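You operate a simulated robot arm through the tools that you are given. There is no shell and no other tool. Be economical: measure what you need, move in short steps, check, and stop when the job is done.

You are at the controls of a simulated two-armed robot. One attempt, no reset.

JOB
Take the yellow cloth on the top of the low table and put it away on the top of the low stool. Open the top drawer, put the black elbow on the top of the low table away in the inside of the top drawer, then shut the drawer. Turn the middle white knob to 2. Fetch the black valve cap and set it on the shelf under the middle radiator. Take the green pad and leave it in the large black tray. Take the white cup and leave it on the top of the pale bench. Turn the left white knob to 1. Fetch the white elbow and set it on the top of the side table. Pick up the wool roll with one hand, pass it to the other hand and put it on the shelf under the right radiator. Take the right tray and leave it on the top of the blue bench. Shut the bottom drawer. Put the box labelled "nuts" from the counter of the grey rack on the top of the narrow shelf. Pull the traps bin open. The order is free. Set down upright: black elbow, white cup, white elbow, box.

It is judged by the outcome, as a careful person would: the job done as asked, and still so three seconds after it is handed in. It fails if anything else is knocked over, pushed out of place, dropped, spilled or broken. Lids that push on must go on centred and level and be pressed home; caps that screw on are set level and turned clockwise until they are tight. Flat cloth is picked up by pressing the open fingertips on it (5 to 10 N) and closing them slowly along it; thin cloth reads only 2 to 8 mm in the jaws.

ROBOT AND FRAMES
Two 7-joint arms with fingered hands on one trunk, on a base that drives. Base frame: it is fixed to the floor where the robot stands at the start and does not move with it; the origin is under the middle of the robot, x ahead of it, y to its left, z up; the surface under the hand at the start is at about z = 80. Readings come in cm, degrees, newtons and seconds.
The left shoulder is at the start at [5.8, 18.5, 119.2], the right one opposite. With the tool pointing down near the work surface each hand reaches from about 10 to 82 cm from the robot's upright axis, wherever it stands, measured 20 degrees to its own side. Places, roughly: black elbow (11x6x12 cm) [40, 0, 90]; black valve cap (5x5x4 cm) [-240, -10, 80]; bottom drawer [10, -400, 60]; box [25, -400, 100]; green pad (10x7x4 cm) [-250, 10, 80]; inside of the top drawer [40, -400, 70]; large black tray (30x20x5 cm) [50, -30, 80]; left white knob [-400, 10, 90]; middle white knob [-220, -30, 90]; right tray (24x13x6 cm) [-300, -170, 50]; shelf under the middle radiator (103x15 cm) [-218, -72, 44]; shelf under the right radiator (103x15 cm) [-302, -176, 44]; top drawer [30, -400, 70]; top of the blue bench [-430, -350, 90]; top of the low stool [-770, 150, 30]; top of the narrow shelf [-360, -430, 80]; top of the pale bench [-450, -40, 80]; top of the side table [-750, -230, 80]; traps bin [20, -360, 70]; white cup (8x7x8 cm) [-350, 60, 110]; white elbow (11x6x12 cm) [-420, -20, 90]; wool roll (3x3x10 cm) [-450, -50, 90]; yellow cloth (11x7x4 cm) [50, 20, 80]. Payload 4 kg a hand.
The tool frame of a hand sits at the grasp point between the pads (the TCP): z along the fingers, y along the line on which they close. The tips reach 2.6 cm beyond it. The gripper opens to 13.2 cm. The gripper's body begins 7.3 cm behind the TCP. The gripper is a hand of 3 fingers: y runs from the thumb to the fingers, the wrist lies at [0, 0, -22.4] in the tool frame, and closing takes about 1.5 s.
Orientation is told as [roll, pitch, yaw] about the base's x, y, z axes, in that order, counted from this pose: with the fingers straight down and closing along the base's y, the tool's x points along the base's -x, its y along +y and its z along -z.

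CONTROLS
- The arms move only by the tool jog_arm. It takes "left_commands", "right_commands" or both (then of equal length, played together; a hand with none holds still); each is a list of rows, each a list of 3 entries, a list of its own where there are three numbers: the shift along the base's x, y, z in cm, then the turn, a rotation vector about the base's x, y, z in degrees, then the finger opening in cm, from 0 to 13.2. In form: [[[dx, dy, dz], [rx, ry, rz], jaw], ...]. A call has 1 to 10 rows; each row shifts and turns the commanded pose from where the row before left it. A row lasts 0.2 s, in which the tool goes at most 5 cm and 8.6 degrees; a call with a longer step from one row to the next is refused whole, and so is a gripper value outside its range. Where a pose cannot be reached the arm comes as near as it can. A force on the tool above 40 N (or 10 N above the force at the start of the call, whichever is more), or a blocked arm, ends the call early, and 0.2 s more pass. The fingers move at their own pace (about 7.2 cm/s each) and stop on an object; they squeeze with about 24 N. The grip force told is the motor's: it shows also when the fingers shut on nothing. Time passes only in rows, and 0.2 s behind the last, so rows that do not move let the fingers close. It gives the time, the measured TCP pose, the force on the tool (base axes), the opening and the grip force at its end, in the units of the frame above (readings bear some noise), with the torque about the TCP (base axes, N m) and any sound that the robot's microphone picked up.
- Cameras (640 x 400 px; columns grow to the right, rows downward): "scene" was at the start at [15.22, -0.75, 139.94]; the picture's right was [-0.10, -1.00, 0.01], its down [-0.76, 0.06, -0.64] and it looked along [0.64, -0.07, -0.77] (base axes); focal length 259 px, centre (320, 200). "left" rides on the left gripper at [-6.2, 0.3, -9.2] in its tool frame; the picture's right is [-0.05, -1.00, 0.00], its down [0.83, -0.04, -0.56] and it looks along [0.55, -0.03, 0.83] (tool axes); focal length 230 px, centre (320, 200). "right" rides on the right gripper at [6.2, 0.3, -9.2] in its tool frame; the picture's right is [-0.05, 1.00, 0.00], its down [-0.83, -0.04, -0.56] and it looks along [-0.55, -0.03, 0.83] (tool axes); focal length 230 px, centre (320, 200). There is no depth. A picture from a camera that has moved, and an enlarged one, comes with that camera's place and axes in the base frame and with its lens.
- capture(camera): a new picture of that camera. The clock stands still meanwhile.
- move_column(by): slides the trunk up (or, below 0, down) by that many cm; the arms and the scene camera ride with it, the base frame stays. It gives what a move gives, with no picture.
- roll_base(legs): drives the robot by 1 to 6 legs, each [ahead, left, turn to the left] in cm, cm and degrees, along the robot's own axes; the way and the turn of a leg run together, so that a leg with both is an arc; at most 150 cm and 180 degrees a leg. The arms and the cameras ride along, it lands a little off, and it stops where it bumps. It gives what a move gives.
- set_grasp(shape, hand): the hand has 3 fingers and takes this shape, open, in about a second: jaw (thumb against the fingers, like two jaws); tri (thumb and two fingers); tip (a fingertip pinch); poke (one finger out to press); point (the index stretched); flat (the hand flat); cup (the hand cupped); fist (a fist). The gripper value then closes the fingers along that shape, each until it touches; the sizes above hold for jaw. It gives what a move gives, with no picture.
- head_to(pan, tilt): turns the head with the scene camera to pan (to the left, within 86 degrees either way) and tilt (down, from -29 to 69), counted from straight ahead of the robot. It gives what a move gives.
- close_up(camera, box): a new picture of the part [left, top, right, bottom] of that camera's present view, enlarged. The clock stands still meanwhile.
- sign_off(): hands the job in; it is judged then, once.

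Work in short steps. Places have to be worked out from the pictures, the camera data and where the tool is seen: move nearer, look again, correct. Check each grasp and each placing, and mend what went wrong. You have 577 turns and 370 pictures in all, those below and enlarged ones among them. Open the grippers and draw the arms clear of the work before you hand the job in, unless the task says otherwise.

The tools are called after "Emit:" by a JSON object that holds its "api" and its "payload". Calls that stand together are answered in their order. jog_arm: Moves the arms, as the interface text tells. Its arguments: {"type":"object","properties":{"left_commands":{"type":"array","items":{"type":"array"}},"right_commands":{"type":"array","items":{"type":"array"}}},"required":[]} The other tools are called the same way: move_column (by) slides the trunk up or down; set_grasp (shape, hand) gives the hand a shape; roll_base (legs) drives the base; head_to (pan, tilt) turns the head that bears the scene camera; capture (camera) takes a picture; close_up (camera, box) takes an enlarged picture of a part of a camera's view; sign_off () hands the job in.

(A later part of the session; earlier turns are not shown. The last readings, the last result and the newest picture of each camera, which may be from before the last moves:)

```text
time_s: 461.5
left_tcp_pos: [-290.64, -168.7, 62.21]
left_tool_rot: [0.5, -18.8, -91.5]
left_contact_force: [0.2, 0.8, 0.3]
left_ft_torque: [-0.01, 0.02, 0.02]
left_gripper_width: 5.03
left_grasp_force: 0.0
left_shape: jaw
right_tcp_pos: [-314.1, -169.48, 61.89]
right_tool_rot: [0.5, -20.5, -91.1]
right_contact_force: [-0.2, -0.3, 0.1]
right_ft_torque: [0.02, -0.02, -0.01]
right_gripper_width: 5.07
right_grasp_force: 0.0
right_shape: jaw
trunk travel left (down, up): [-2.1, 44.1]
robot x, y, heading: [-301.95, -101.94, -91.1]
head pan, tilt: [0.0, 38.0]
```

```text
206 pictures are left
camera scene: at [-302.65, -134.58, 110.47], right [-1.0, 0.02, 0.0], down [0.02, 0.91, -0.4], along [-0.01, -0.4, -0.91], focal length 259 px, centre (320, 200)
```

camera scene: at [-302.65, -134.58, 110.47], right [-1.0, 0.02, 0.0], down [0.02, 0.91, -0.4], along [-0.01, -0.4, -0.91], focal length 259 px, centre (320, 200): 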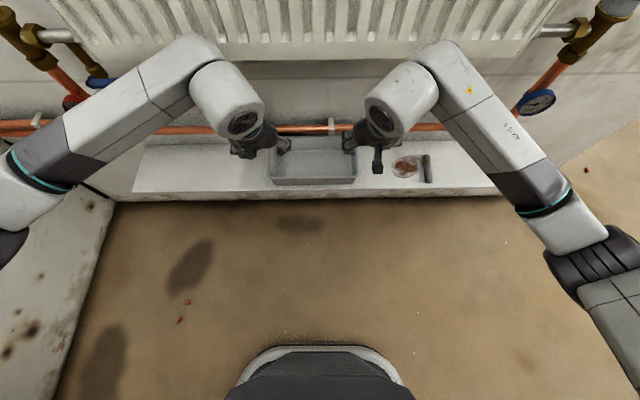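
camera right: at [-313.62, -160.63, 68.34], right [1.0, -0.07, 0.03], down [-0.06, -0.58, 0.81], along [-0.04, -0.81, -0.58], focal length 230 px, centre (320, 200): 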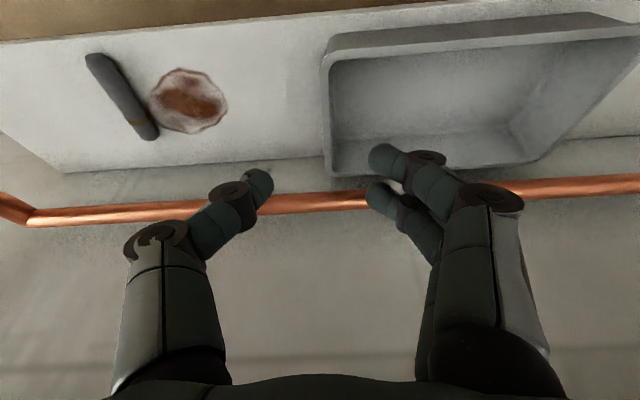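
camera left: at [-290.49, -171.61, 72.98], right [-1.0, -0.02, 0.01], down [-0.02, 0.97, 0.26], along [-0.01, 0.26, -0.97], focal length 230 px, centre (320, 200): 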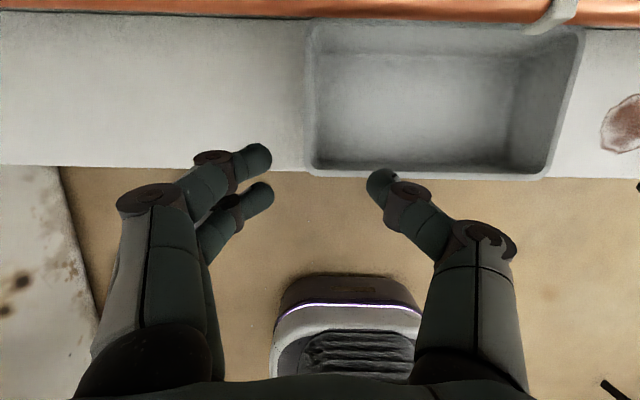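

Both hands straddle the end walls nearly perfectly. I move in and down onto the rims.

Emit:
{"api": "jog_arm", "payload": {"left_commands": [[[0.3, 0, -3], [0, 0, 0], 5], [[0.3, 0, -3], [0, 0, 0], 5], [[0, -2.6, -0.5], [0, 0, 0], 5], [[0, -2.6, -0.5], [0, 0, 0], 5], [[0, 0, -2], [0, 0, 0], 5], [[0, 0, -2], [0, 0, 0], 5], [[0, 0, -1.5], [0, 0, 0], 5], [[0, 0, 0], [0, 0, 0], 5]], "right_commands": [[[0.3, 0, -3], [0, 0, 0], 5], [[0.2, 0, -3], [0, 0, 0], 5], [[0, -2.2, -0.5], [0, 0, 0], 5], [[0, -2.2, -0.5], [0, 0, 0], 5], [[0, 0, -2], [0, 0, 0], 5], [[0, 0, -2], [0, 0, 0], 5], [[0, 0, -1.5], [0, 0, 0], 5], [[0, 0, 0], [0, 0, 0], 5]]}}

Emit:
{"api": "capture", "payload": {"camera": "left"}}

Emit:
{"api": "capture", "payload": {"camera": "right"}}

```text
time_s: 463.3
left_tcp_pos: [-290.15, -173.91, 49.67]
left_tool_rot: [0.6, -18.7, -91.6]
left_contact_force: [-0.3, 0.3, -0.3]
left_ft_torque: [0.0, 0.01, -0.02]
left_gripper_width: 5.03
left_grasp_force: 0.0
left_shape: jaw
right_tcp_pos: [-313.7, -173.77, 49.42]
right_tool_rot: [0.4, -20.6, -91.1]
right_contact_force: [0.2, -0.3, -0.4]
right_ft_torque: [-0.01, -0.02, 0.02]
right_gripper_width: 5.03
right_grasp_force: 0.2
right_shape: jaw
trunk travel left (down, up): [-2.1, 44.1]
robot x, y, heading: [-302.16, -102.07, -91.0]
head pan, tilt: [0.0, 38.0]
```

```text
205 pictures are left
camera left: at [-290.02, -176.94, 60.44], right [-1.0, -0.02, 0.01], down [-0.02, 0.97, 0.26], along [-0.01, 0.26, -0.97], focal length 230 px, centre (320, 200)
```

left: 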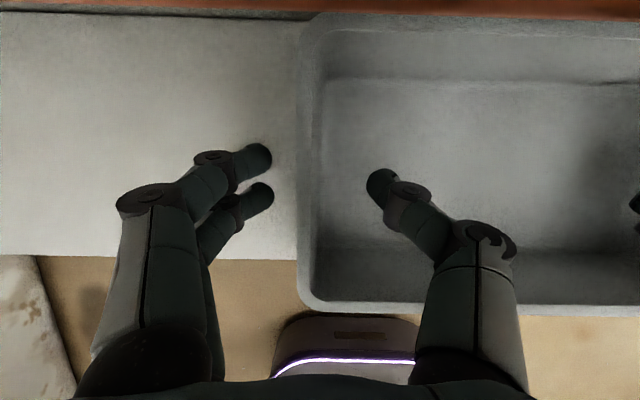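

```text
204 pictures are left
camera right: at [-313.15, -164.88, 55.78], right [1.0, -0.07, 0.03], down [-0.06, -0.58, 0.81], along [-0.04, -0.81, -0.58], focal length 230 px, centre (320, 200)
```

right: 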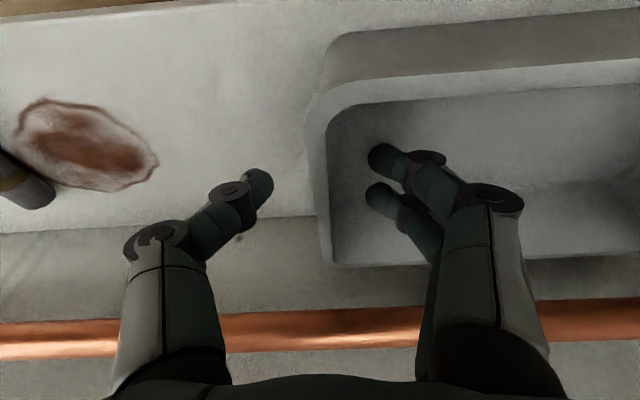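

Both end walls lie between the fingers. I lower 1.3 cm more and close both hands.

Emit:
{"api": "jog_arm", "payload": {"left_commands": [[[0.3, 0, -0.7], [0, 0, 0], 5], [[0.2, 0, -0.7], [0, 0, 0], 5], [[0, 0, 0], [0, 0, 0], 3], [[0, 0, 0], [0, 0, 0], 1.5], [[0, 0, 0], [0, 0, 0], 0], [[0, 0, 0], [0, 0, 0], 0], [[0, 0, 0], [0, 0, 0], 0]], "right_commands": [[[0, 0, -0.6], [0, 0, 0], 5], [[0, 0, -0.6], [0, 0, 0], 5], [[0, 0, 0], [0, 0, 0], 3], [[0, 0, 0], [0, 0, 0], 1.5], [[0, 0, 0], [0, 0, 0], 0], [[0, 0, 0], [0, 0, 0], 0], [[0, 0, 0], [0, 0, 0], 0]]}}

Emit:
{"api": "capture", "payload": {"camera": "left"}}

Emit:
{"api": "capture", "payload": {"camera": "right"}}

```text
time_s: 464.9
left_tcp_pos: [-289.48, -173.86, 48.4]
left_tool_rot: [0.6, -18.8, -91.7]
left_contact_force: [-1.0, -0.3, 1.0]
left_ft_torque: [0.01, 0.0, 0.01]
left_gripper_width: 0.01
left_grasp_force: 24.5
left_shape: jaw
right_tcp_pos: [-313.53, -173.76, 48.22]
right_tool_rot: [0.4, -20.5, -91.1]
right_contact_force: [0.9, 0.0, 0.3]
right_ft_torque: [0.02, -0.03, 0.03]
right_gripper_width: 0.0
right_grasp_force: 23.9
right_shape: jaw
trunk travel left (down, up): [-2.1, 44.1]
robot x, y, heading: [-302.18, -101.6, -91.0]
head pan, tilt: [0.0, 38.0]
```

```text
203 pictures are left
camera left: at [-289.35, -176.87, 59.08], right [-1.0, -0.02, 0.01], down [-0.02, 0.97, 0.26], along [-0.01, 0.26, -0.97], focal length 230 px, centre (320, 200)
```

left: 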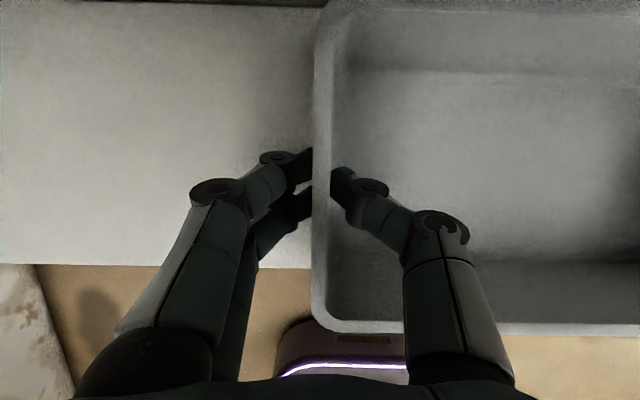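

```text
202 pictures are left
camera right: at [-313.07, -164.92, 54.67], right [1.0, -0.07, 0.03], down [-0.06, -0.58, 0.81], along [-0.04, -0.81, -0.59], focal length 230 px, centre (320, 200)
```

right: 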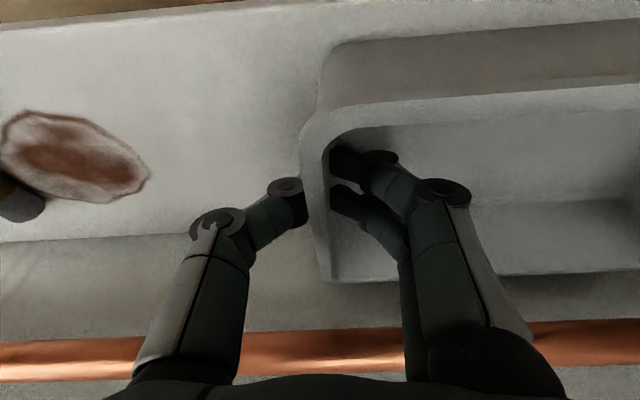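

Both grip the rims. I lift together, then draw out from under the radiator.

Emit:
{"api": "jog_arm", "payload": {"left_commands": [[[0, 0, 1.5], [0, 0, 0], 0], [[0, 0, 1.5], [0, 0, 0], 0], [[0, 2, 0.5], [0, 0, 0], 0], [[0, 3, 0.5], [0, 0, 0], 0], [[0, 3, 0.5], [0, 0, 0], 0], [[0, 3, 1], [0, 0, 0], 0], [[0, 3, 2], [0, 0, 0], 0], [[0, 0, 0], [0, 0, 0], 0]], "right_commands": [[[0, 0, 1.5], [0, 0, 0], 0], [[0, 0, 1.5], [0, 0, 0], 0], [[0, 2, 0.5], [0, 0, 0], 0], [[0, 3, 0.5], [0, 0, 0], 0], [[0, 3, 0.5], [0, 0, 0], 0], [[0, 3, 1], [0, 0, 0], 0], [[0, 3, 2], [0, 0, 0], 0], [[0, 0, 0], [0, 0, 0], 0]]}}

Emit:
{"api": "capture", "payload": {"camera": "scene"}}

Emit:
{"api": "capture", "payload": {"camera": "right"}}

```text
time_s: 466.7
left_tcp_pos: [-289.5, -159.62, 55.7]
left_tool_rot: [0.5, -18.6, -91.6]
left_contact_force: [2.5, -0.8, -0.8]
left_ft_torque: [0.02, -0.07, 0.03]
left_gripper_width: 0.0
left_grasp_force: 23.9
left_shape: jaw
right_tcp_pos: [-313.6, -159.66, 55.8]
right_tool_rot: [0.4, -20.5, -91.2]
right_contact_force: [-2.6, 0.2, -0.6]
right_ft_torque: [-0.02, 0.01, 0.0]
right_gripper_width: 0.0
right_grasp_force: 23.8
right_shape: jaw
trunk travel left (down, up): [-2.1, 44.1]
robot x, y, heading: [-302.0, -101.65, -90.9]
head pan, tilt: [0.0, 38.0]
```

```text
201 pictures are left
camera scene: at [-302.65, -134.71, 110.4], right [-1.0, 0.02, 0.0], down [0.02, 0.91, -0.4], along [-0.01, -0.4, -0.92], focal length 259 px, centre (320, 200)
```

scene: 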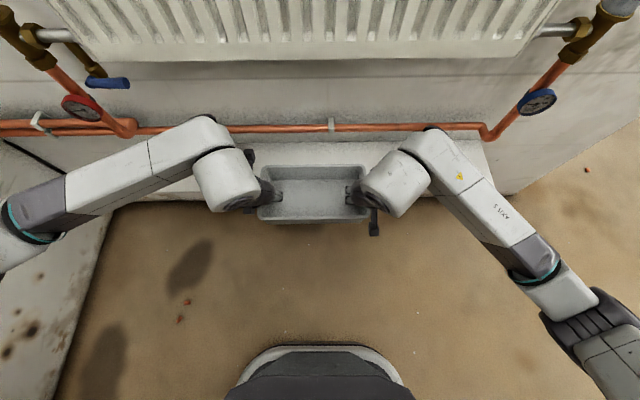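

```text
200 pictures are left
camera right: at [-313.09, -150.77, 62.15], right [1.0, -0.07, 0.02], down [-0.06, -0.58, 0.81], along [-0.04, -0.81, -0.59], focal length 230 px, centre (320, 200)
```

right: 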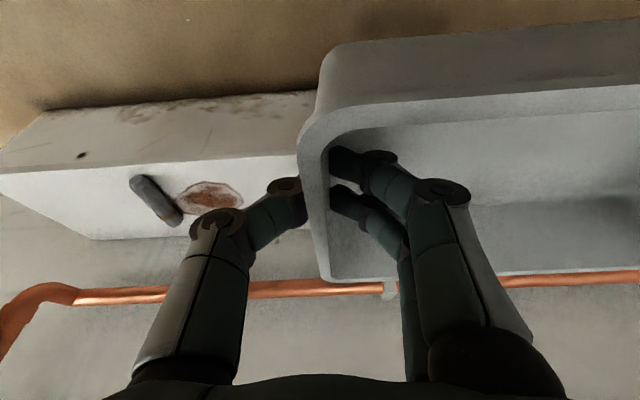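

The tray is up and level. I back off 35 cm and raise the trunk in steps, watching forces.

Emit:
{"api": "roll_base", "payload": {"legs": [[-35, 0, 0]]}}

Emit:
{"api": "move_column", "payload": {"by": 12}}

Emit:
{"api": "move_column", "payload": {"by": 12}}

Emit:
{"api": "capture", "payload": {"camera": "scene"}}

```text
time_s: 469.0
left_tcp_pos: [-289.1, -124.03, 55.88]
left_tool_rot: [0.6, -18.6, -91.9]
left_contact_force: [5.1, 0.2, -0.2]
left_ft_torque: [-0.01, -0.1, 0.05]
left_gripper_width: 0.0
left_grasp_force: 23.5
left_shape: jaw
right_tcp_pos: [-313.21, -123.89, 55.79]
right_tool_rot: [0.4, -20.5, -91.5]
right_contact_force: [-5.1, 0.4, -0.6]
right_ft_torque: [0.01, 0.05, 0.02]
right_gripper_width: 0.0
right_grasp_force: 24.0
right_shape: jaw
trunk travel left (down, up): [-2.1, 44.1]
robot x, y, heading: [-301.37, -66.29, -91.4]
head pan, tilt: [0.0, 38.0]
```

```text
time_s: 470.5
left_tcp_pos: [-289.17, -124.2, 67.64]
left_tool_rot: [0.7, -18.6, -91.9]
left_contact_force: [2.5, 0.1, -0.4]
left_ft_torque: [-0.05, -0.08, 0.02]
left_gripper_width: 0.0
left_grasp_force: 24.3
left_shape: jaw
right_tcp_pos: [-313.13, -123.92, 67.81]
right_tool_rot: [0.4, -20.5, -91.4]
right_contact_force: [-2.0, 0.1, -0.4]
right_ft_torque: [0.01, 0.02, 0.0]
right_gripper_width: 0.01
right_grasp_force: 24.2
right_shape: jaw
trunk travel left (down, up): [-14.1, 32.1]
robot x, y, heading: [-301.36, -65.81, -91.2]
head pan, tilt: [0.0, 38.0]
```

```text
time_s: 472.0
left_tcp_pos: [-289.11, -124.12, 79.61]
left_tool_rot: [0.6, -18.6, -91.9]
left_contact_force: [1.4, -0.3, -0.9]
left_ft_torque: [0.01, -0.04, 0.05]
left_gripper_width: 0.03
left_grasp_force: 24.5
left_shape: jaw
right_tcp_pos: [-313.16, -123.9, 79.74]
right_tool_rot: [0.4, -20.3, -91.6]
right_contact_force: [-3.0, -0.7, 0.1]
right_ft_torque: [0.06, 0.0, -0.01]
right_gripper_width: 0.01
right_grasp_force: 24.0
right_shape: jaw
trunk travel left (down, up): [-26.1, 20.1]
robot x, y, heading: [-301.26, -66.24, -91.3]
head pan, tilt: [0.0, 38.0]
```

```text
199 pictures are left
camera scene: at [-301.69, -79.58, 144.68], right [-1.0, 0.02, 0.0], down [0.02, 0.69, -0.72], along [-0.02, -0.72, -0.7], focal length 259 px, centre (320, 200)
```

scene: 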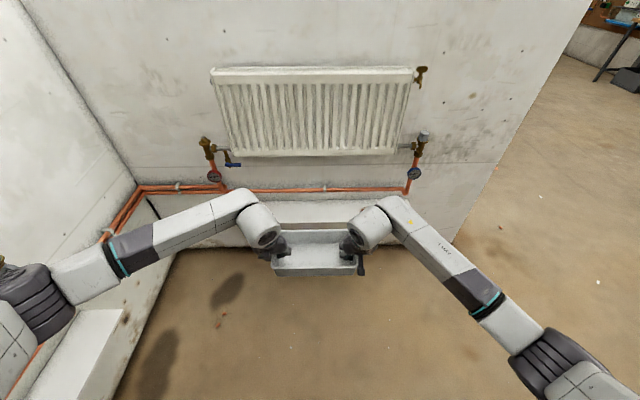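

I pull the tray closer to the body so I can slide west out of the bay between the bench and the wall end.

Emit:
{"api": "jog_arm", "payload": {"left_commands": [[[0, 2.5, 0.5], [0, 0, 0], 0], [[0, 2.5, 0.5], [0, 0, 0], 0], [[0, 2.5, 0.5], [0, 0, 0], 0], [[0, 2.5, 0.5], [0, 0, 0], 0], [[0, 0, 0], [0, 0, 0], 0]], "right_commands": [[[0, 2.5, 0.5], [0, 0, 0], 0], [[0, 2.5, 0.5], [0, 0, 0], 0], [[0, 2.5, 0.5], [0, 0, 0], 0], [[0, 2.5, 0.5], [0, 0, 0], 0], [[0, 0, 0], [0, 0, 0], 0]]}}

Emit:
{"api": "move_column", "payload": {"by": 15}}

Emit:
{"api": "capture", "payload": {"camera": "scene"}}

```text
time_s: 473.2
left_tcp_pos: [-289.03, -114.1, 82.1]
left_tool_rot: [0.5, -18.5, -91.9]
left_contact_force: [-2.1, -0.2, -2.1]
left_ft_torque: [0.03, 0.05, 0.01]
left_gripper_width: 0.01
left_grasp_force: 23.7
left_shape: jaw
right_tcp_pos: [-313.2, -113.94, 81.58]
right_tool_rot: [0.2, -20.4, -91.4]
right_contact_force: [1.4, 0.1, 0.1]
right_ft_torque: [0.02, -0.08, 0.05]
right_gripper_width: 0.01
right_grasp_force: 24.1
right_shape: jaw
trunk travel left (down, up): [-26.1, 20.1]
robot x, y, heading: [-301.14, -66.19, -91.2]
head pan, tilt: [0.0, 38.0]
```

```text
time_s: 474.9
left_tcp_pos: [-289.05, -113.97, 96.87]
left_tool_rot: [0.6, -18.7, -91.9]
left_contact_force: [2.1, -0.3, -0.9]
left_ft_torque: [0.03, -0.05, 0.03]
left_gripper_width: 0.0
left_grasp_force: 24.3
left_shape: jaw
right_tcp_pos: [-313.16, -113.9, 96.69]
right_tool_rot: [0.4, -20.5, -91.4]
right_contact_force: [-1.6, 0.2, -0.7]
right_ft_torque: [0.02, -0.02, 0.01]
right_gripper_width: 0.0
right_grasp_force: 24.0
right_shape: jaw
trunk travel left (down, up): [-41.1, 5.1]
robot x, y, heading: [-301.21, -65.88, -91.4]
head pan, tilt: [0.0, 38.0]
```

```text
198 pictures are left
camera scene: at [-301.57, -74.16, 161.09], right [-1.0, 0.02, 0.0], down [0.01, 0.62, -0.78], along [-0.02, -0.78, -0.62], focal length 259 px, centre (320, 200)
```

scene: 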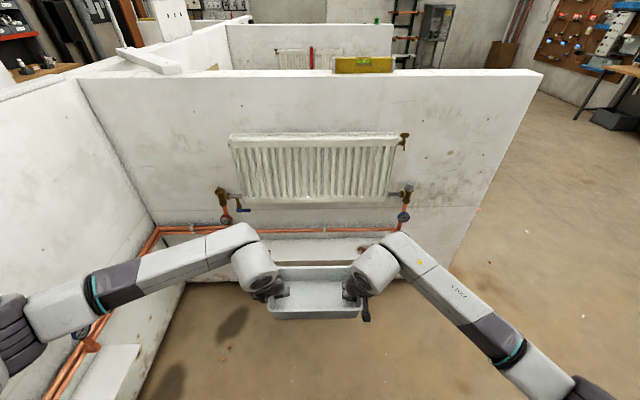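

I leave in stages: diagonal to clear the radiator, ahead to y≈-121, then slide west.

Emit:
{"api": "roll_base", "payload": {"legs": [[20, -60, 1.4], [34, 0, 0]]}}

Emit:
{"api": "head_to", "payload": {"pan": -40, "tilt": 42}}

Emit:
{"api": "capture", "payload": {"camera": "scene"}}

```text
time_s: 480.3
left_tcp_pos: [-346.07, -168.25, 96.75]
left_tool_rot: [0.5, -18.6, -90.1]
left_contact_force: [3.1, 0.5, -0.7]
left_ft_torque: [0.06, -0.09, 0.02]
left_gripper_width: 0.0
left_grasp_force: 23.8
left_shape: jaw
right_tcp_pos: [-370.06, -168.78, 96.82]
right_tool_rot: [0.5, -20.6, -89.6]
right_contact_force: [-3.0, 0.7, 0.0]
right_ft_torque: [-0.02, -0.01, -0.01]
right_gripper_width: 0.03
right_grasp_force: 24.3
right_shape: jaw
trunk travel left (down, up): [-41.1, 5.1]
robot x, y, heading: [-359.57, -120.72, -89.5]
head pan, tilt: [0.0, 38.0]
```

```text
time_s: 481.4
left_tcp_pos: [-346.02, -168.23, 96.79]
left_tool_rot: [0.6, -18.7, -90.1]
left_contact_force: [2.2, 0.1, -1.4]
left_ft_torque: [0.04, -0.03, -0.01]
left_gripper_width: 0.0
left_grasp_force: 23.8
left_shape: jaw
right_tcp_pos: [-370.04, -168.79, 96.78]
right_tool_rot: [0.4, -20.5, -89.5]
right_contact_force: [-1.8, 1.0, -1.8]
right_ft_torque: [-0.01, 0.01, 0.01]
right_gripper_width: 0.0
right_grasp_force: 24.4
right_shape: jaw
trunk travel left (down, up): [-41.1, 5.1]
robot x, y, heading: [-359.81, -120.46, -89.4]
head pan, tilt: [-40.0, 42.0]
```

```text
197 pictures are left
camera scene: at [-365.1, -126.54, 160.51], right [-0.77, 0.63, 0.0], down [0.42, 0.52, -0.74], along [-0.47, -0.57, -0.67], focal length 259 px, centre (320, 200)
```

scene: 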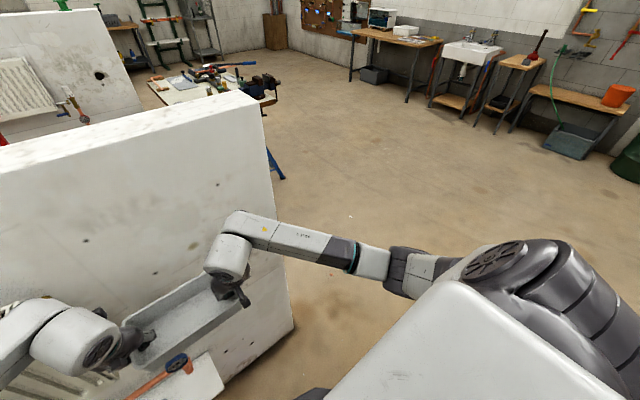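

The way west is clear. I slide right.

Emit:
{"api": "roll_base", "payload": {"legs": [[3, -70, 0]]}}

Emit:
{"api": "roll_base", "payload": {"legs": [[0, -80, 0], [60, 0, 0]]}}

Emit:
{"api": "head_to", "payload": {"pan": 25, "tilt": 32}}

Emit:
{"api": "capture", "payload": {"camera": "scene"}}

```text
time_s: 485.2
left_tcp_pos: [-416.46, -172.0, 96.67]
left_tool_rot: [0.5, -18.8, -89.9]
left_contact_force: [3.0, 0.1, -1.1]
left_ft_torque: [0.03, -0.03, 0.03]
left_gripper_width: 0.0
left_grasp_force: 23.9
left_shape: jaw
right_tcp_pos: [-440.44, -172.56, 96.83]
right_tool_rot: [0.4, -20.4, -89.5]
right_contact_force: [-2.7, -0.6, -0.1]
right_ft_torque: [0.02, 0.0, 0.04]
right_gripper_width: 0.0
right_grasp_force: 23.8
right_shape: jaw
trunk travel left (down, up): [-41.1, 5.1]
robot x, y, heading: [-430.19, -124.61, -89.3]
head pan, tilt: [-40.0, 42.0]
```

```text
time_s: 492.6
left_tcp_pos: [-498.06, -233.63, 96.81]
left_tool_rot: [0.6, -18.7, -89.9]
left_contact_force: [1.5, 0.1, -0.7]
left_ft_torque: [0.0, -0.02, 0.02]
left_gripper_width: 0.0
left_grasp_force: 23.9
left_shape: jaw
right_tcp_pos: [-522.02, -234.39, 96.72]
right_tool_rot: [0.4, -20.5, -89.5]
right_contact_force: [-1.9, -0.8, -0.5]
right_ft_torque: [-0.01, -0.02, -0.01]
right_gripper_width: 0.0
right_grasp_force: 23.5
right_shape: jaw
trunk travel left (down, up): [-41.1, 5.1]
robot x, y, heading: [-512.06, -185.89, -89.4]
head pan, tilt: [-40.0, 42.0]
```

```text
time_s: 494.0
left_tcp_pos: [-497.94, -233.76, 96.83]
left_tool_rot: [0.6, -18.7, -89.9]
left_contact_force: [1.6, -0.6, -1.3]
left_ft_torque: [0.01, 0.0, 0.03]
left_gripper_width: 0.0
left_grasp_force: 24.2
left_shape: jaw
right_tcp_pos: [-522.13, -234.39, 96.73]
right_tool_rot: [0.4, -20.6, -89.4]
right_contact_force: [-1.3, -0.4, -0.4]
right_ft_torque: [0.05, 0.01, -0.01]
right_gripper_width: 0.0
right_grasp_force: 24.4
right_shape: jaw
trunk travel left (down, up): [-41.1, 5.1]
robot x, y, heading: [-512.04, -186.15, -89.2]
head pan, tilt: [25.0, 32.0]
```

```text
196 pictures are left
camera scene: at [-508.04, -193.74, 162.0], right [-0.9, -0.43, 0.0], down [-0.23, 0.48, -0.84], along [0.37, -0.76, -0.54], focal length 259 px, centre (320, 200)
```

scene: 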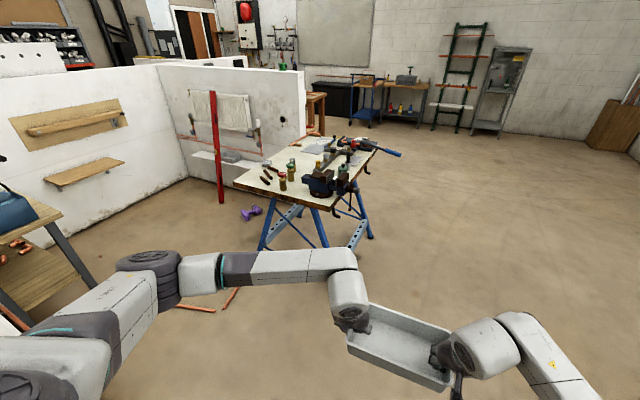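

Emit:
{"api": "close_up", "payload": {"camera": "scene", "box": [220, 120, 420, 250]}}

```text
3.08 times, centred on (320, 185) of scene
camera zoom: at [-508.04, -193.74, 162.0], right [-0.9, -0.43, 0.0], down [-0.23, 0.48, -0.84], along [0.37, -0.76, -0.54], focal length 797 px, centre (320, 246)
```

zoom: 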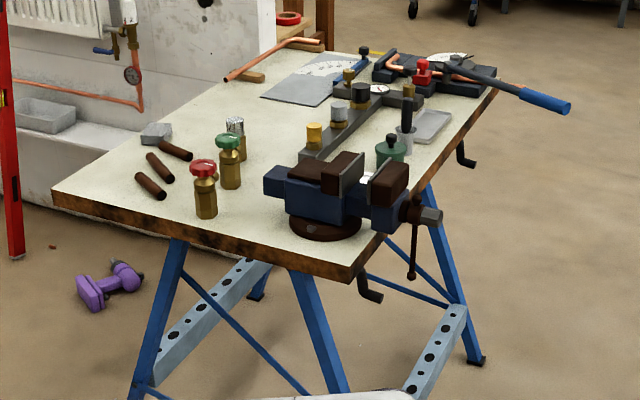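

Emit:
{"api": "head_to", "payload": {"pan": 45, "tilt": 45}}

Emit:
{"api": "capture", "payload": {"camera": "scene"}}

```text
time_s: 494.8
left_tcp_pos: [-497.96, -233.65, 96.74]
left_tool_rot: [0.5, -18.8, -90.0]
left_contact_force: [1.5, 0.8, -1.3]
left_ft_torque: [0.01, -0.03, 0.02]
left_gripper_width: 0.0
left_grasp_force: 24.0
left_shape: jaw
right_tcp_pos: [-522.04, -234.41, 96.72]
right_tool_rot: [0.4, -20.6, -89.4]
right_contact_force: [-0.3, 0.5, -0.9]
right_ft_torque: [0.01, -0.03, -0.01]
right_gripper_width: 0.0
right_grasp_force: 24.0
right_shape: jaw
trunk travel left (down, up): [-41.1, 5.1]
robot x, y, heading: [-512.14, -186.41, -89.0]
head pan, tilt: [45.0, 45.0]
```

```text
194 pictures are left
camera scene: at [-506.1, -191.31, 160.08], right [-0.7, -0.71, -0.01], down [-0.51, 0.5, -0.7], along [0.51, -0.49, -0.71], focal length 259 px, centre (320, 200)
```

scene: 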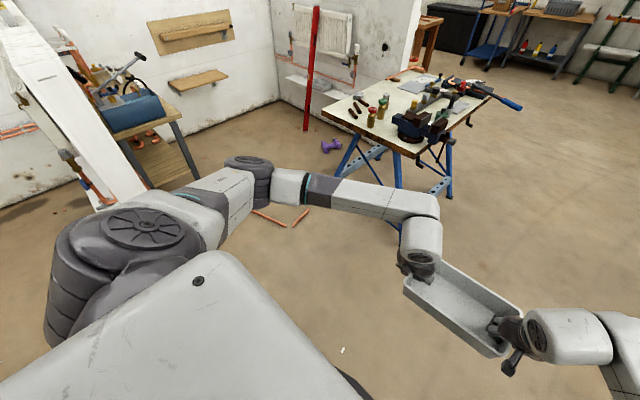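

Floor pipes at (-398,-267) limit how far east I can stand. I test shifting both hands 11 cm left so the tray can go to the bench's free east part while I stand at x≈-432.

Emit:
{"api": "jog_arm", "payload": {"left_commands": [[[2.2, -2, 0], [0, 0, 0], 0], [[2.2, -2, 0], [0, 0, 0], 0], [[2.2, -2, 0], [0, 0, 0], 0], [[2.2, -2, 0], [0, 0, 0], 0], [[2.2, -2, 0], [0, 0, 0], 0], [[0, 0, 0], [0, 0, 0], 0]], "right_commands": [[[2.2, -2, 0], [0, 0, 0], 0], [[2.2, -2, 0], [0, 0, 0], 0], [[2.2, -2, 0], [0, 0, 0], 0], [[2.2, -2, 0], [0, 0, 0], 0], [[2.2, -2, 0], [0, 0, 0], 0], [[0, 0, 0], [0, 0, 0], 0]]}}

```text
time_s: 496.2
left_tcp_pos: [-486.99, -243.56, 96.6]
left_tool_rot: [0.7, -18.6, -89.9]
left_contact_force: [3.0, 0.4, -0.6]
left_ft_torque: [0.01, -0.03, 0.01]
left_gripper_width: 0.02
left_grasp_force: 23.6
left_shape: jaw
right_tcp_pos: [-511.07, -244.19, 96.8]
right_tool_rot: [0.4, -20.4, -89.6]
right_contact_force: [-3.2, 0.3, -0.6]
right_ft_torque: [-0.03, -0.01, 0.0]
right_gripper_width: 0.0
right_grasp_force: 24.4
right_shape: jaw
trunk travel left (down, up): [-41.1, 5.1]
robot x, y, heading: [-511.7, -186.52, -89.3]
head pan, tilt: [45.0, 45.0]
```

Emit:
{"api": "jog_arm", "payload": {"left_commands": [[[0, -3.5, 0], [0, 0, 0], 0], [[0, -3.5, 0], [0, 0, 0], 0], [[0, -3.5, 0], [0, 0, 0], 0], [[0, -3.5, 0], [0, 0, 0], 0], [[0, 0, 0], [0, 0, 0], 0]], "right_commands": [[[0, -3.5, 0], [0, 0, 0], 0], [[0, -3.5, 0], [0, 0, 0], 0], [[0, -3.5, 0], [0, 0, 0], 0], [[0, -3.5, 0], [0, 0, 0], 0], [[0, 0, 0], [0, 0, 0], 0]]}}

```text
time_s: 497.4
left_tcp_pos: [-487.05, -257.87, 96.73]
left_tool_rot: [0.6, -18.7, -90.0]
left_contact_force: [4.7, 0.8, -1.2]
left_ft_torque: [0.01, -0.1, 0.01]
left_gripper_width: 0.01
left_grasp_force: 24.2
left_shape: jaw
right_tcp_pos: [-510.93, -258.33, 96.82]
right_tool_rot: [0.4, -20.7, -89.4]
right_contact_force: [-4.8, 0.7, -0.1]
right_ft_torque: [0.02, 0.05, -0.05]
right_gripper_width: 0.02
right_grasp_force: 24.3
right_shape: jaw
trunk travel left (down, up): [-41.1, 5.1]
robot x, y, heading: [-511.74, -186.43, -89.3]
head pan, tilt: [45.0, 45.0]
```

Reach is fine. I raise the tray well above the bench's items, go south to y≈-262, then slide east over the bench.

Emit:
{"api": "jog_arm", "payload": {"left_commands": [[[0, -1, 4], [0, 0, 0], 0], [[0, -1, 4], [0, 0, 0], 0], [[0, -1, 4], [0, 0, 0], 0], [[0, -1, 4], [0, 0, 0], 0], [[0, 0, 4], [0, 0, 0], 0], [[0, 0, 3], [0, 0, 0], 0], [[0, 0, 0], [0, 0, 0], 0]], "right_commands": [[[0, -1, 4], [0, 0, 0], 0], [[0, -1, 4], [0, 0, 0], 0], [[0, -1, 4], [0, 0, 0], 0], [[0, -1, 4], [0, 0, 0], 0], [[0, 0, 4], [0, 0, 0], 0], [[0, 0, 3], [0, 0, 0], 0], [[0, 0, 0], [0, 0, 0], 0]]}}

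Emit:
{"api": "roll_base", "payload": {"legs": [[75, 0, -0.7]]}}

Emit:
{"api": "head_to", "payload": {"pan": 30, "tilt": 35}}

Emit:
{"api": "capture", "payload": {"camera": "scene"}}

```text
time_s: 499.0
left_tcp_pos: [-486.86, -261.84, 119.69]
left_tool_rot: [0.6, -18.7, -89.9]
left_contact_force: [0.5, -0.2, -0.7]
left_ft_torque: [0.02, -0.01, 0.04]
left_gripper_width: 0.0
left_grasp_force: 23.4
left_shape: jaw
right_tcp_pos: [-510.96, -262.23, 119.86]
right_tool_rot: [0.2, -20.5, -89.5]
right_contact_force: [0.0, 0.1, -0.5]
right_ft_torque: [0.02, -0.02, 0.02]
right_gripper_width: 0.01
right_grasp_force: 23.7
right_shape: jaw
trunk travel left (down, up): [-41.1, 5.1]
robot x, y, heading: [-512.04, -185.99, -89.3]
head pan, tilt: [45.0, 45.0]
```

```text
time_s: 503.1
left_tcp_pos: [-485.55, -337.81, 119.87]
left_tool_rot: [0.5, -18.7, -89.5]
left_contact_force: [5.8, 0.2, -0.9]
left_ft_torque: [0.01, -0.13, 0.06]
left_gripper_width: 0.01
left_grasp_force: 24.4
left_shape: jaw
right_tcp_pos: [-509.54, -338.31, 119.85]
right_tool_rot: [0.4, -20.5, -89.2]
right_contact_force: [-5.8, -0.1, 0.3]
right_ft_torque: [0.01, 0.06, -0.03]
right_gripper_width: 0.02
right_grasp_force: 23.8
right_shape: jaw
trunk travel left (down, up): [-41.1, 5.1]
robot x, y, heading: [-511.22, -262.62, -89.2]
head pan, tilt: [45.0, 45.0]
```

```text
time_s: 503.9
left_tcp_pos: [-485.55, -337.99, 119.73]
left_tool_rot: [0.6, -18.6, -89.7]
left_contact_force: [1.4, -0.4, -0.7]
left_ft_torque: [0.03, -0.04, 0.03]
left_gripper_width: 0.01
left_grasp_force: 24.3
left_shape: jaw
right_tcp_pos: [-509.43, -338.43, 119.86]
right_tool_rot: [0.3, -20.5, -89.1]
right_contact_force: [-1.1, 0.5, -1.2]
right_ft_torque: [0.03, -0.02, -0.03]
right_gripper_width: 0.0
right_grasp_force: 24.0
right_shape: jaw
trunk travel left (down, up): [-41.1, 5.1]
robot x, y, heading: [-510.95, -262.82, -89.0]
head pan, tilt: [30.0, 35.0]
```

```text
193 pictures are left
camera scene: at [-506.3, -269.53, 161.53], right [-0.86, -0.51, 0.0], down [-0.3, 0.5, -0.81], along [0.42, -0.7, -0.58], focal length 259 px, centre (320, 200)
```

scene: 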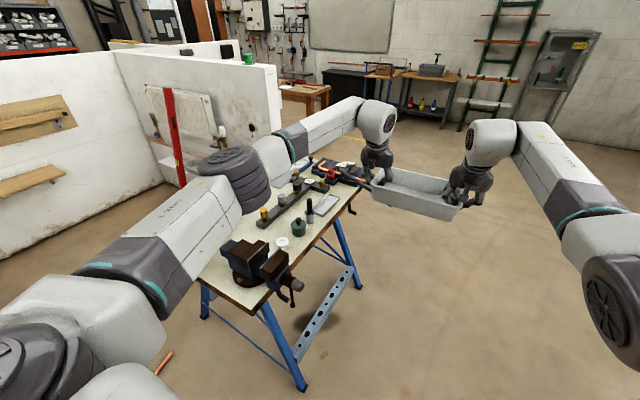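

Emit:
{"api": "roll_base", "payload": {"legs": [[0, 50, -1]]}}

Emit:
{"api": "head_to", "payload": {"pan": 5, "tilt": 45}}

Emit:
{"api": "capture", "payload": {"camera": "scene"}}

```text
time_s: 506.8
left_tcp_pos: [-438.1, -338.58, 119.73]
left_tool_rot: [0.6, -18.7, -91.3]
left_contact_force: [3.7, 0.2, -1.0]
left_ft_torque: [0.02, -0.1, 0.02]
left_gripper_width: 0.0
left_grasp_force: 24.3
left_shape: jaw
right_tcp_pos: [-462.15, -338.4, 119.86]
right_tool_rot: [0.3, -20.5, -90.9]
right_contact_force: [-2.9, 0.2, -0.5]
right_ft_torque: [-0.02, 0.03, -0.01]
right_gripper_width: 0.01
right_grasp_force: 24.5
right_shape: jaw
trunk travel left (down, up): [-41.1, 5.1]
robot x, y, heading: [-461.05, -262.39, -90.9]
head pan, tilt: [30.0, 35.0]
```

```text
time_s: 507.7
left_tcp_pos: [-437.94, -338.43, 119.81]
left_tool_rot: [0.5, -18.7, -91.3]
left_contact_force: [1.3, -0.6, -0.4]
left_ft_torque: [0.02, -0.03, 0.03]
left_gripper_width: 0.02
left_grasp_force: 24.1
left_shape: jaw
right_tcp_pos: [-461.98, -338.37, 119.96]
right_tool_rot: [0.3, -20.5, -90.9]
right_contact_force: [-1.3, -0.2, 0.2]
right_ft_torque: [0.03, 0.0, 0.02]
right_gripper_width: 0.02
right_grasp_force: 24.5
right_shape: jaw
trunk travel left (down, up): [-41.1, 5.1]
robot x, y, heading: [-461.12, -262.28, -90.7]
head pan, tilt: [5.0, 45.0]
```

```text
192 pictures are left
camera scene: at [-460.39, -269.93, 160.06], right [-1.0, -0.08, 0.0], down [-0.05, 0.71, -0.7], along [0.05, -0.7, -0.71], focal length 259 px, centre (320, 200)
```

scene: 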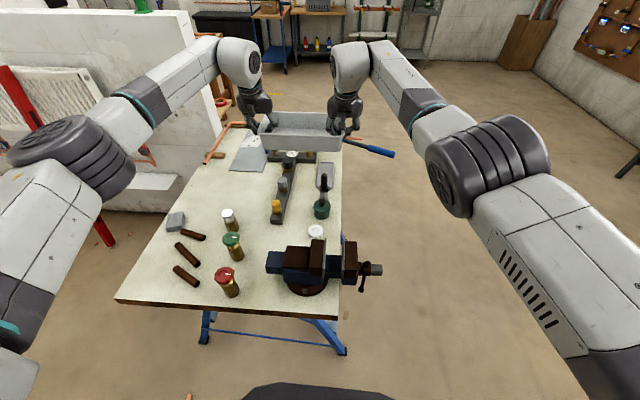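

Clear picture: the free spot is centred near (-417.5,-342). I slide 28 cm east, then adjust with the arms.

Emit:
{"api": "roll_base", "payload": {"legs": [[0, 27, 0.7]]}}

Emit:
{"api": "jog_arm", "payload": {"left_commands": [[[1.5, -1, 0], [0, 0, 0], 0], [[1.5, -1, 0], [0, 0, 0], 0], [[1, -1, 0], [0, 0, 0], 0], [[0, 0, 0], [0, 0, 0], 0]], "right_commands": [[[1.5, -1, 0], [0, 0, 0], 0], [[1.5, -1, 0], [0, 0, 0], 0], [[1, -1, 0], [0, 0, 0], 0], [[0, 0, 0], [0, 0, 0], 0]]}}

Emit:
{"api": "capture", "payload": {"camera": "scene"}}

Emit:
{"api": "capture", "payload": {"camera": "right"}}

```text
time_s: 509.7
left_tcp_pos: [-409.22, -338.17, 119.76]
left_tool_rot: [0.7, -18.7, -90.4]
left_contact_force: [0.7, 0.0, -1.3]
left_ft_torque: [0.01, -0.05, 0.05]
left_gripper_width: 0.01
left_grasp_force: 24.3
left_shape: jaw
right_tcp_pos: [-433.24, -338.43, 119.73]
right_tool_rot: [0.4, -20.5, -90.0]
right_contact_force: [-1.2, 0.3, -0.4]
right_ft_torque: [0.02, 0.0, 0.0]
right_gripper_width: 0.01
right_grasp_force: 24.1
right_shape: jaw
trunk travel left (down, up): [-41.1, 5.1]
robot x, y, heading: [-433.69, -262.29, -89.6]
head pan, tilt: [5.0, 45.0]
```

```text
time_s: 510.7
left_tcp_pos: [-405.21, -341.11, 119.78]
left_tool_rot: [0.6, -18.6, -90.6]
left_contact_force: [-16.4, 4.0, -2.2]
left_ft_torque: [0.09, 0.25, -0.24]
left_gripper_width: 0.0
left_grasp_force: 24.0
left_shape: jaw
right_tcp_pos: [-429.52, -337.0, 118.75]
right_tool_rot: [0.4, -20.5, -89.9]
right_contact_force: [15.7, -2.9, 0.1]
right_ft_torque: [-0.06, -0.41, -0.02]
right_gripper_width: 0.02
right_grasp_force: 24.3
right_shape: jaw
right hand out of reach, approached as far as the arm can: row 1, 2, 3
trunk travel left (down, up): [-41.1, 5.1]
robot x, y, heading: [-433.29, -262.66, -89.8]
head pan, tilt: [5.0, 45.0]
```

```text
191 pictures are left
camera scene: at [-432.65, -270.01, 160.06], right [-1.0, -0.09, 0.0], down [-0.06, 0.71, -0.7], along [0.06, -0.7, -0.71], focal length 259 px, centre (320, 200)
```

scene: 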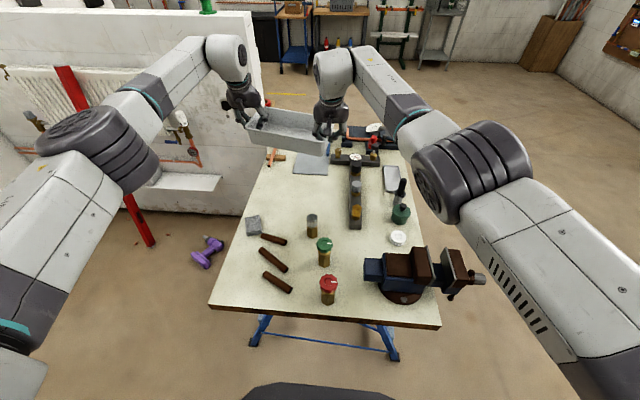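

```text
190 pictures are left
camera right: at [-429.31, -328.16, 125.27], right [1.0, -0.04, 0.03], down [-0.05, -0.58, 0.81], along [-0.02, -0.81, -0.58], focal length 230 px, centre (320, 200)
```

right: 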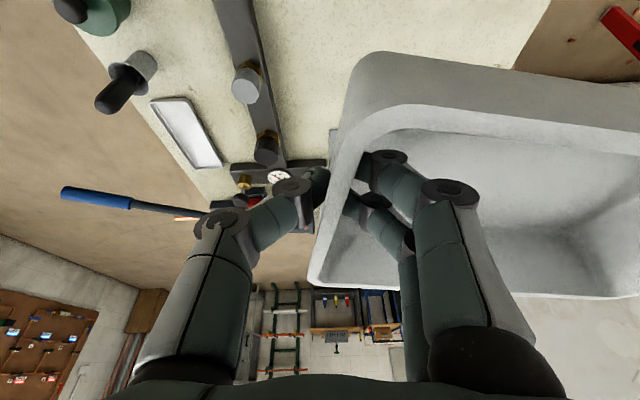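

The right hand is at its reach limit and the tray has turned a bit. Lowering the trunk adds reach; then I even the hands.

Emit:
{"api": "move_column", "payload": {"by": -9}}

Emit:
{"api": "jog_arm", "payload": {"right_commands": [[[0.5, -1.5, 0.5], [0, 0, 0], 0], [[0.2, -1.5, 0.4], [0, 0, 0], 0], [[0, -1, 0], [0, 0, 0], 0], [[0, 0, 0], [0, 0, 0], 0]], "left_commands": [[[0, 0, 0], [0, 0, 0], 0], [[0, 0, 0], [0, 0, 0], 0], [[0, 0, 0], [0, 0, 0], 0], [[0, 0, 0], [0, 0, 0], 0]]}}

```text
time_s: 511.9
left_tcp_pos: [-405.1, -341.09, 110.75]
left_tool_rot: [0.6, -18.6, -90.5]
left_contact_force: [-18.2, 5.3, -2.5]
left_ft_torque: [0.07, 0.28, -0.24]
left_gripper_width: 0.0
left_grasp_force: 23.8
left_shape: jaw
right_tcp_pos: [-429.53, -336.84, 109.78]
right_tool_rot: [0.3, -20.6, -90.0]
right_contact_force: [18.1, -2.8, 0.2]
right_ft_torque: [-0.07, -0.43, -0.03]
right_gripper_width: 0.0
right_grasp_force: 23.7
right_shape: jaw
trunk travel left (down, up): [-32.1, 14.1]
robot x, y, heading: [-433.22, -262.89, -89.6]
head pan, tilt: [5.0, 45.0]
```

```text
time_s: 512.9
left_tcp_pos: [-404.95, -341.16, 110.8]
left_tool_rot: [0.6, -18.7, -90.2]
left_contact_force: [-3.8, 1.6, -1.0]
left_ft_torque: [0.04, 0.09, -0.06]
left_gripper_width: 0.0
left_grasp_force: 24.5
left_shape: jaw
right_tcp_pos: [-429.19, -338.24, 110.05]
right_tool_rot: [0.3, -20.5, -89.9]
right_contact_force: [3.7, -1.3, -0.3]
right_ft_torque: [-0.04, -0.15, -0.03]
right_gripper_width: 0.01
right_grasp_force: 23.9
right_shape: jaw
right hand out of reach, approached as far as the arm can: row 2, 3
trunk travel left (down, up): [-32.1, 14.1]
robot x, y, heading: [-433.15, -262.43, -90.1]
head pan, tilt: [5.0, 45.0]
```

Emit:
{"api": "jog_arm", "payload": {"left_commands": [[[0, 1.3, 0], [0, 0, 0], 0], [[0, 1.2, -0.3], [0, 0, 0], 0], [[0, 0, 0], [0, 0, 0], 0]], "right_commands": [[[0, 0, 0], [0, 0, 0], 0], [[0, 0, 0], [0, 0, 0], 0], [[0, 0, 0], [0, 0, 0], 0]]}}

Emit:
{"api": "move_column", "payload": {"by": -8}}

Emit:
{"api": "capture", "payload": {"camera": "scene"}}

Emit:
{"api": "capture", "payload": {"camera": "right"}}

Emit:
{"api": "capture", "payload": {"camera": "left"}}

```text
time_s: 513.7
left_tcp_pos: [-405.11, -338.71, 110.54]
left_tool_rot: [0.7, -18.6, -90.4]
left_contact_force: [0.8, -0.7, -0.8]
left_ft_torque: [-0.03, 0.0, 0.08]
left_gripper_width: 0.0
left_grasp_force: 24.1
left_shape: jaw
right_tcp_pos: [-429.45, -338.33, 110.09]
right_tool_rot: [0.3, -20.4, -90.0]
right_contact_force: [-0.9, 0.8, -0.3]
right_ft_torque: [0.07, -0.07, 0.05]
right_gripper_width: 0.0
right_grasp_force: 23.4
right_shape: jaw
trunk travel left (down, up): [-32.1, 14.1]
robot x, y, heading: [-433.64, -262.5, -89.8]
head pan, tilt: [5.0, 45.0]
```

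```text
time_s: 514.9
left_tcp_pos: [-405.02, -338.54, 102.54]
left_tool_rot: [0.5, -18.7, -90.6]
left_contact_force: [-0.2, 0.0, 0.1]
left_ft_torque: [-0.02, 0.01, 0.0]
left_gripper_width: 0.01
left_grasp_force: 24.0
left_shape: jaw
right_tcp_pos: [-429.28, -338.17, 102.09]
right_tool_rot: [0.3, -20.6, -89.9]
right_contact_force: [0.2, 0.0, -0.9]
right_ft_torque: [0.02, -0.1, 0.02]
right_gripper_width: 0.0
right_grasp_force: 24.3
right_shape: jaw
trunk travel left (down, up): [-24.1, 22.1]
robot x, y, heading: [-433.56, -262.41, -90.0]
head pan, tilt: [5.0, 45.0]
```

```text
189 pictures are left
camera scene: at [-432.6, -276.38, 141.41], right [-1.0, -0.09, -0.01], down [-0.06, 0.79, -0.61], along [0.06, -0.61, -0.79], focal length 259 px, centre (320, 200)
```

scene: 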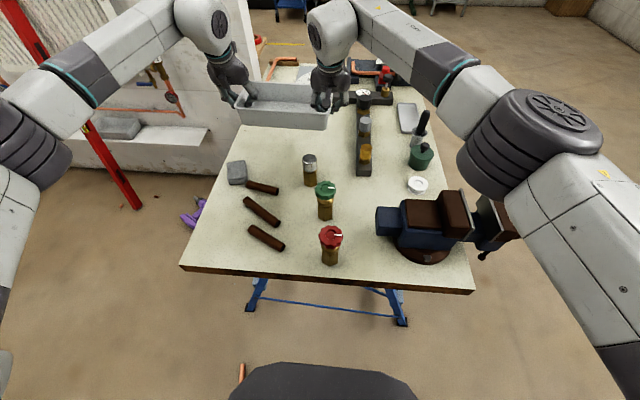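

```text
188 pictures are left
camera right: at [-429.03, -329.29, 108.56], right [1.0, -0.05, 0.02], down [-0.05, -0.58, 0.81], along [-0.02, -0.81, -0.58], focal length 230 px, centre (320, 200)
```

right: 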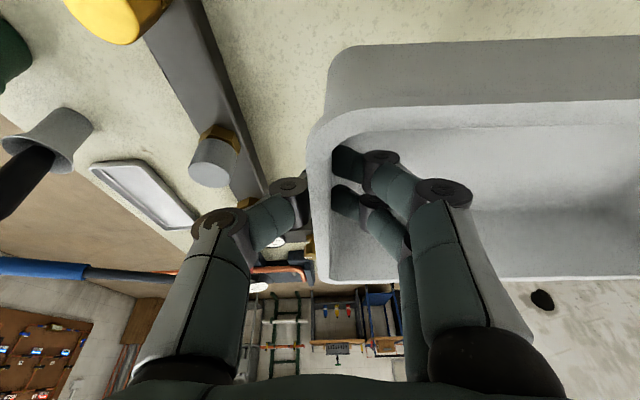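

```text
187 pictures are left
camera left: at [-404.94, -341.61, 113.35], right [-1.0, -0.05, 0.01], down [-0.04, 0.97, 0.26], along [-0.02, 0.26, -0.97], focal length 230 px, centre (320, 200)
```

left: 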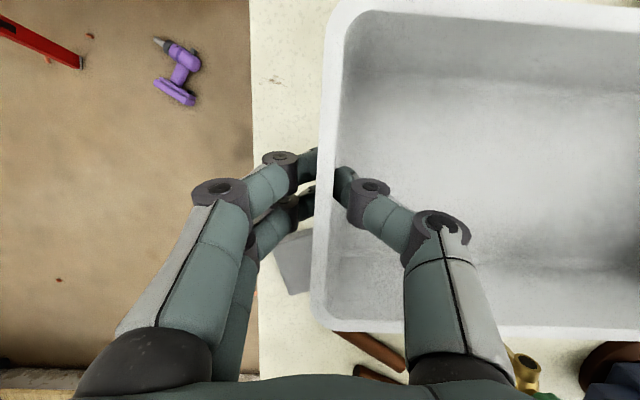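

The tray hovers in the free area; stone and bar are clear by 1.5–2 cm. I lower further and nudge 1 cm south.

Emit:
{"api": "move_column", "payload": {"by": -7}}

Emit:
{"api": "jog_arm", "payload": {"left_commands": [[[0, -0.6, 0], [0, 0, 0], 0], [[0, -0.6, 0], [0, 0, 0], 0], [[0, 0, 0], [0, 0, 0], 0]], "right_commands": [[[0, -0.6, 0], [0, 0, 0], 0], [[0, -0.6, 0], [0, 0, 0], 0], [[0, 0, 0], [0, 0, 0], 0]]}}

Emit:
{"api": "move_column", "payload": {"by": -1.5}}

```text
time_s: 516.0
left_tcp_pos: [-405.06, -338.6, 95.6]
left_tool_rot: [0.6, -18.8, -90.4]
left_contact_force: [-0.7, -0.4, -0.7]
left_ft_torque: [0.01, 0.04, 0.02]
left_gripper_width: 0.0
left_grasp_force: 24.0
left_shape: jaw
right_tcp_pos: [-429.47, -338.27, 95.14]
right_tool_rot: [0.3, -20.6, -89.9]
right_contact_force: [1.8, 0.5, -0.1]
right_ft_torque: [0.03, -0.05, 0.0]
right_gripper_width: 0.01
right_grasp_force: 23.9
right_shape: jaw
trunk travel left (down, up): [-17.1, 29.1]
robot x, y, heading: [-433.04, -262.39, -89.7]
head pan, tilt: [5.0, 45.0]
```

```text
time_s: 516.8
left_tcp_pos: [-405.05, -339.91, 95.5]
left_tool_rot: [0.7, -18.8, -90.4]
left_contact_force: [-0.9, -0.1, -0.8]
left_ft_torque: [0.02, 0.01, 0.02]
left_gripper_width: 0.0
left_grasp_force: 24.4
left_shape: jaw
right_tcp_pos: [-429.34, -339.41, 95.03]
right_tool_rot: [0.3, -20.5, -90.0]
right_contact_force: [0.4, 0.2, -0.7]
right_ft_torque: [0.03, -0.08, 0.01]
right_gripper_width: 0.01
right_grasp_force: 25.0
right_shape: jaw
trunk travel left (down, up): [-17.1, 29.1]
robot x, y, heading: [-433.25, -262.47, -89.7]
head pan, tilt: [5.0, 45.0]
```

```text
time_s: 517.4
left_tcp_pos: [-405.1, -339.79, 94.02]
left_tool_rot: [0.5, -18.7, -90.4]
left_contact_force: [0.2, 0.2, -1.3]
left_ft_torque: [-0.04, 0.0, 0.05]
left_gripper_width: 0.0
left_grasp_force: 23.9
left_shape: jaw
right_tcp_pos: [-429.29, -339.53, 93.49]
right_tool_rot: [0.3, -20.6, -90.1]
right_contact_force: [1.0, 0.5, -0.7]
right_ft_torque: [0.04, -0.05, -0.01]
right_gripper_width: 0.0
right_grasp_force: 24.4
right_shape: jaw
trunk travel left (down, up): [-15.6, 30.6]
robot x, y, heading: [-433.38, -262.72, -89.8]
head pan, tilt: [5.0, 45.0]
```

Emit:
{"api": "move_column", "payload": {"by": -1}}

Emit:
{"api": "move_column", "payload": {"by": -0.8}}

Emit:
{"api": "move_column", "payload": {"by": -0.8}}

```text
time_s: 518.0
left_tcp_pos: [-405.07, -339.95, 92.99]
left_tool_rot: [0.6, -18.7, -90.3]
left_contact_force: [-0.5, -0.8, -0.9]
left_ft_torque: [0.0, 0.02, 0.01]
left_gripper_width: 0.0
left_grasp_force: 24.1
left_shape: jaw
right_tcp_pos: [-429.26, -339.39, 92.58]
right_tool_rot: [0.2, -20.5, -90.1]
right_contact_force: [1.3, -0.4, 0.0]
right_ft_torque: [0.0, -0.09, 0.0]
right_gripper_width: 0.01
right_grasp_force: 23.8
right_shape: jaw
trunk travel left (down, up): [-14.6, 31.6]
robot x, y, heading: [-433.59, -262.33, -89.8]
head pan, tilt: [5.0, 45.0]
```

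```text
time_s: 518.5
left_tcp_pos: [-405.16, -339.83, 92.16]
left_tool_rot: [0.6, -18.8, -90.4]
left_contact_force: [-0.3, 0.4, -1.7]
left_ft_torque: [-0.01, 0.0, 0.02]
left_gripper_width: 0.0
left_grasp_force: 23.8
left_shape: jaw
right_tcp_pos: [-429.43, -339.4, 91.78]
right_tool_rot: [0.3, -20.5, -90.1]
right_contact_force: [1.9, -0.3, -0.5]
right_ft_torque: [0.04, -0.06, 0.05]
right_gripper_width: 0.02
right_grasp_force: 24.0
right_shape: jaw
trunk travel left (down, up): [-13.8, 32.4]
robot x, y, heading: [-433.43, -262.45, -89.6]
head pan, tilt: [5.0, 45.0]
```

```text
time_s: 519.1
left_tcp_pos: [-405.13, -339.93, 91.28]
left_tool_rot: [0.6, -18.7, -90.3]
left_contact_force: [-1.0, 0.4, -0.8]
left_ft_torque: [-0.03, 0.03, 0.03]
left_gripper_width: 0.0
left_grasp_force: 23.8
left_shape: jaw
right_tcp_pos: [-429.36, -339.5, 90.91]
right_tool_rot: [0.4, -20.5, -90.0]
right_contact_force: [0.5, -0.7, -1.1]
right_ft_torque: [0.06, -0.06, 0.03]
right_gripper_width: 0.01
right_grasp_force: 24.3
right_shape: jaw
trunk travel left (down, up): [-13.0, 33.2]
robot x, y, heading: [-433.11, -262.28, -90.0]
head pan, tilt: [5.0, 45.0]
```

Emit:
{"api": "move_column", "payload": {"by": -1}}

Emit:
{"api": "capture", "payload": {"camera": "left"}}

Emit:
{"api": "capture", "payload": {"camera": "right"}}

```text
time_s: 519.7
left_tcp_pos: [-405.11, -339.83, 90.4]
left_tool_rot: [0.6, -18.7, -90.4]
left_contact_force: [-0.9, -0.2, -1.4]
left_ft_torque: [-0.01, 0.02, 0.0]
left_gripper_width: 0.0
left_grasp_force: 24.1
left_shape: jaw
right_tcp_pos: [-429.27, -339.44, 90.06]
right_tool_rot: [0.3, -20.7, -89.9]
right_contact_force: [2.6, -0.9, 9.8]
right_ft_torque: [-0.07, -0.11, 0.03]
right_gripper_width: 0.0
right_grasp_force: 24.4
right_shape: jaw
trunk travel left (down, up): [-12.0, 34.2]
robot x, y, heading: [-433.28, -262.45, -89.9]
head pan, tilt: [5.0, 45.0]
```

```text
186 pictures are left
camera left: at [-404.95, -342.79, 101.23], right [-1.0, -0.05, 0.01], down [-0.04, 0.96, 0.26], along [-0.02, 0.26, -0.97], focal length 230 px, centre (320, 200)
```

left: 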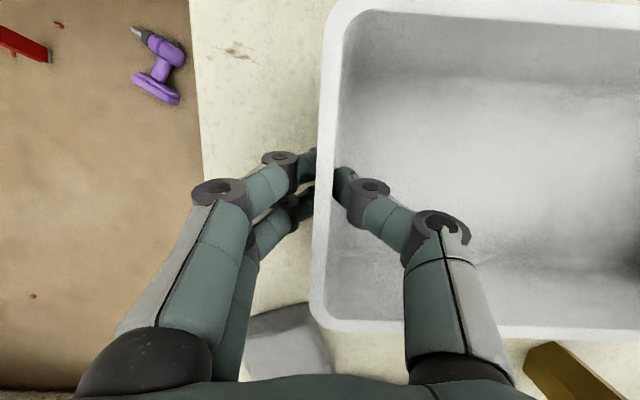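

```text
185 pictures are left
camera right: at [-429.03, -330.52, 96.52], right [1.0, -0.05, 0.02], down [-0.05, -0.58, 0.81], along [-0.02, -0.81, -0.58], focal length 230 px, centre (320, 200)
```

right: 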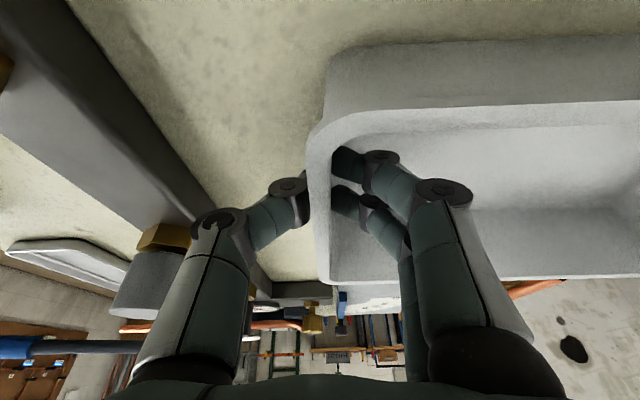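

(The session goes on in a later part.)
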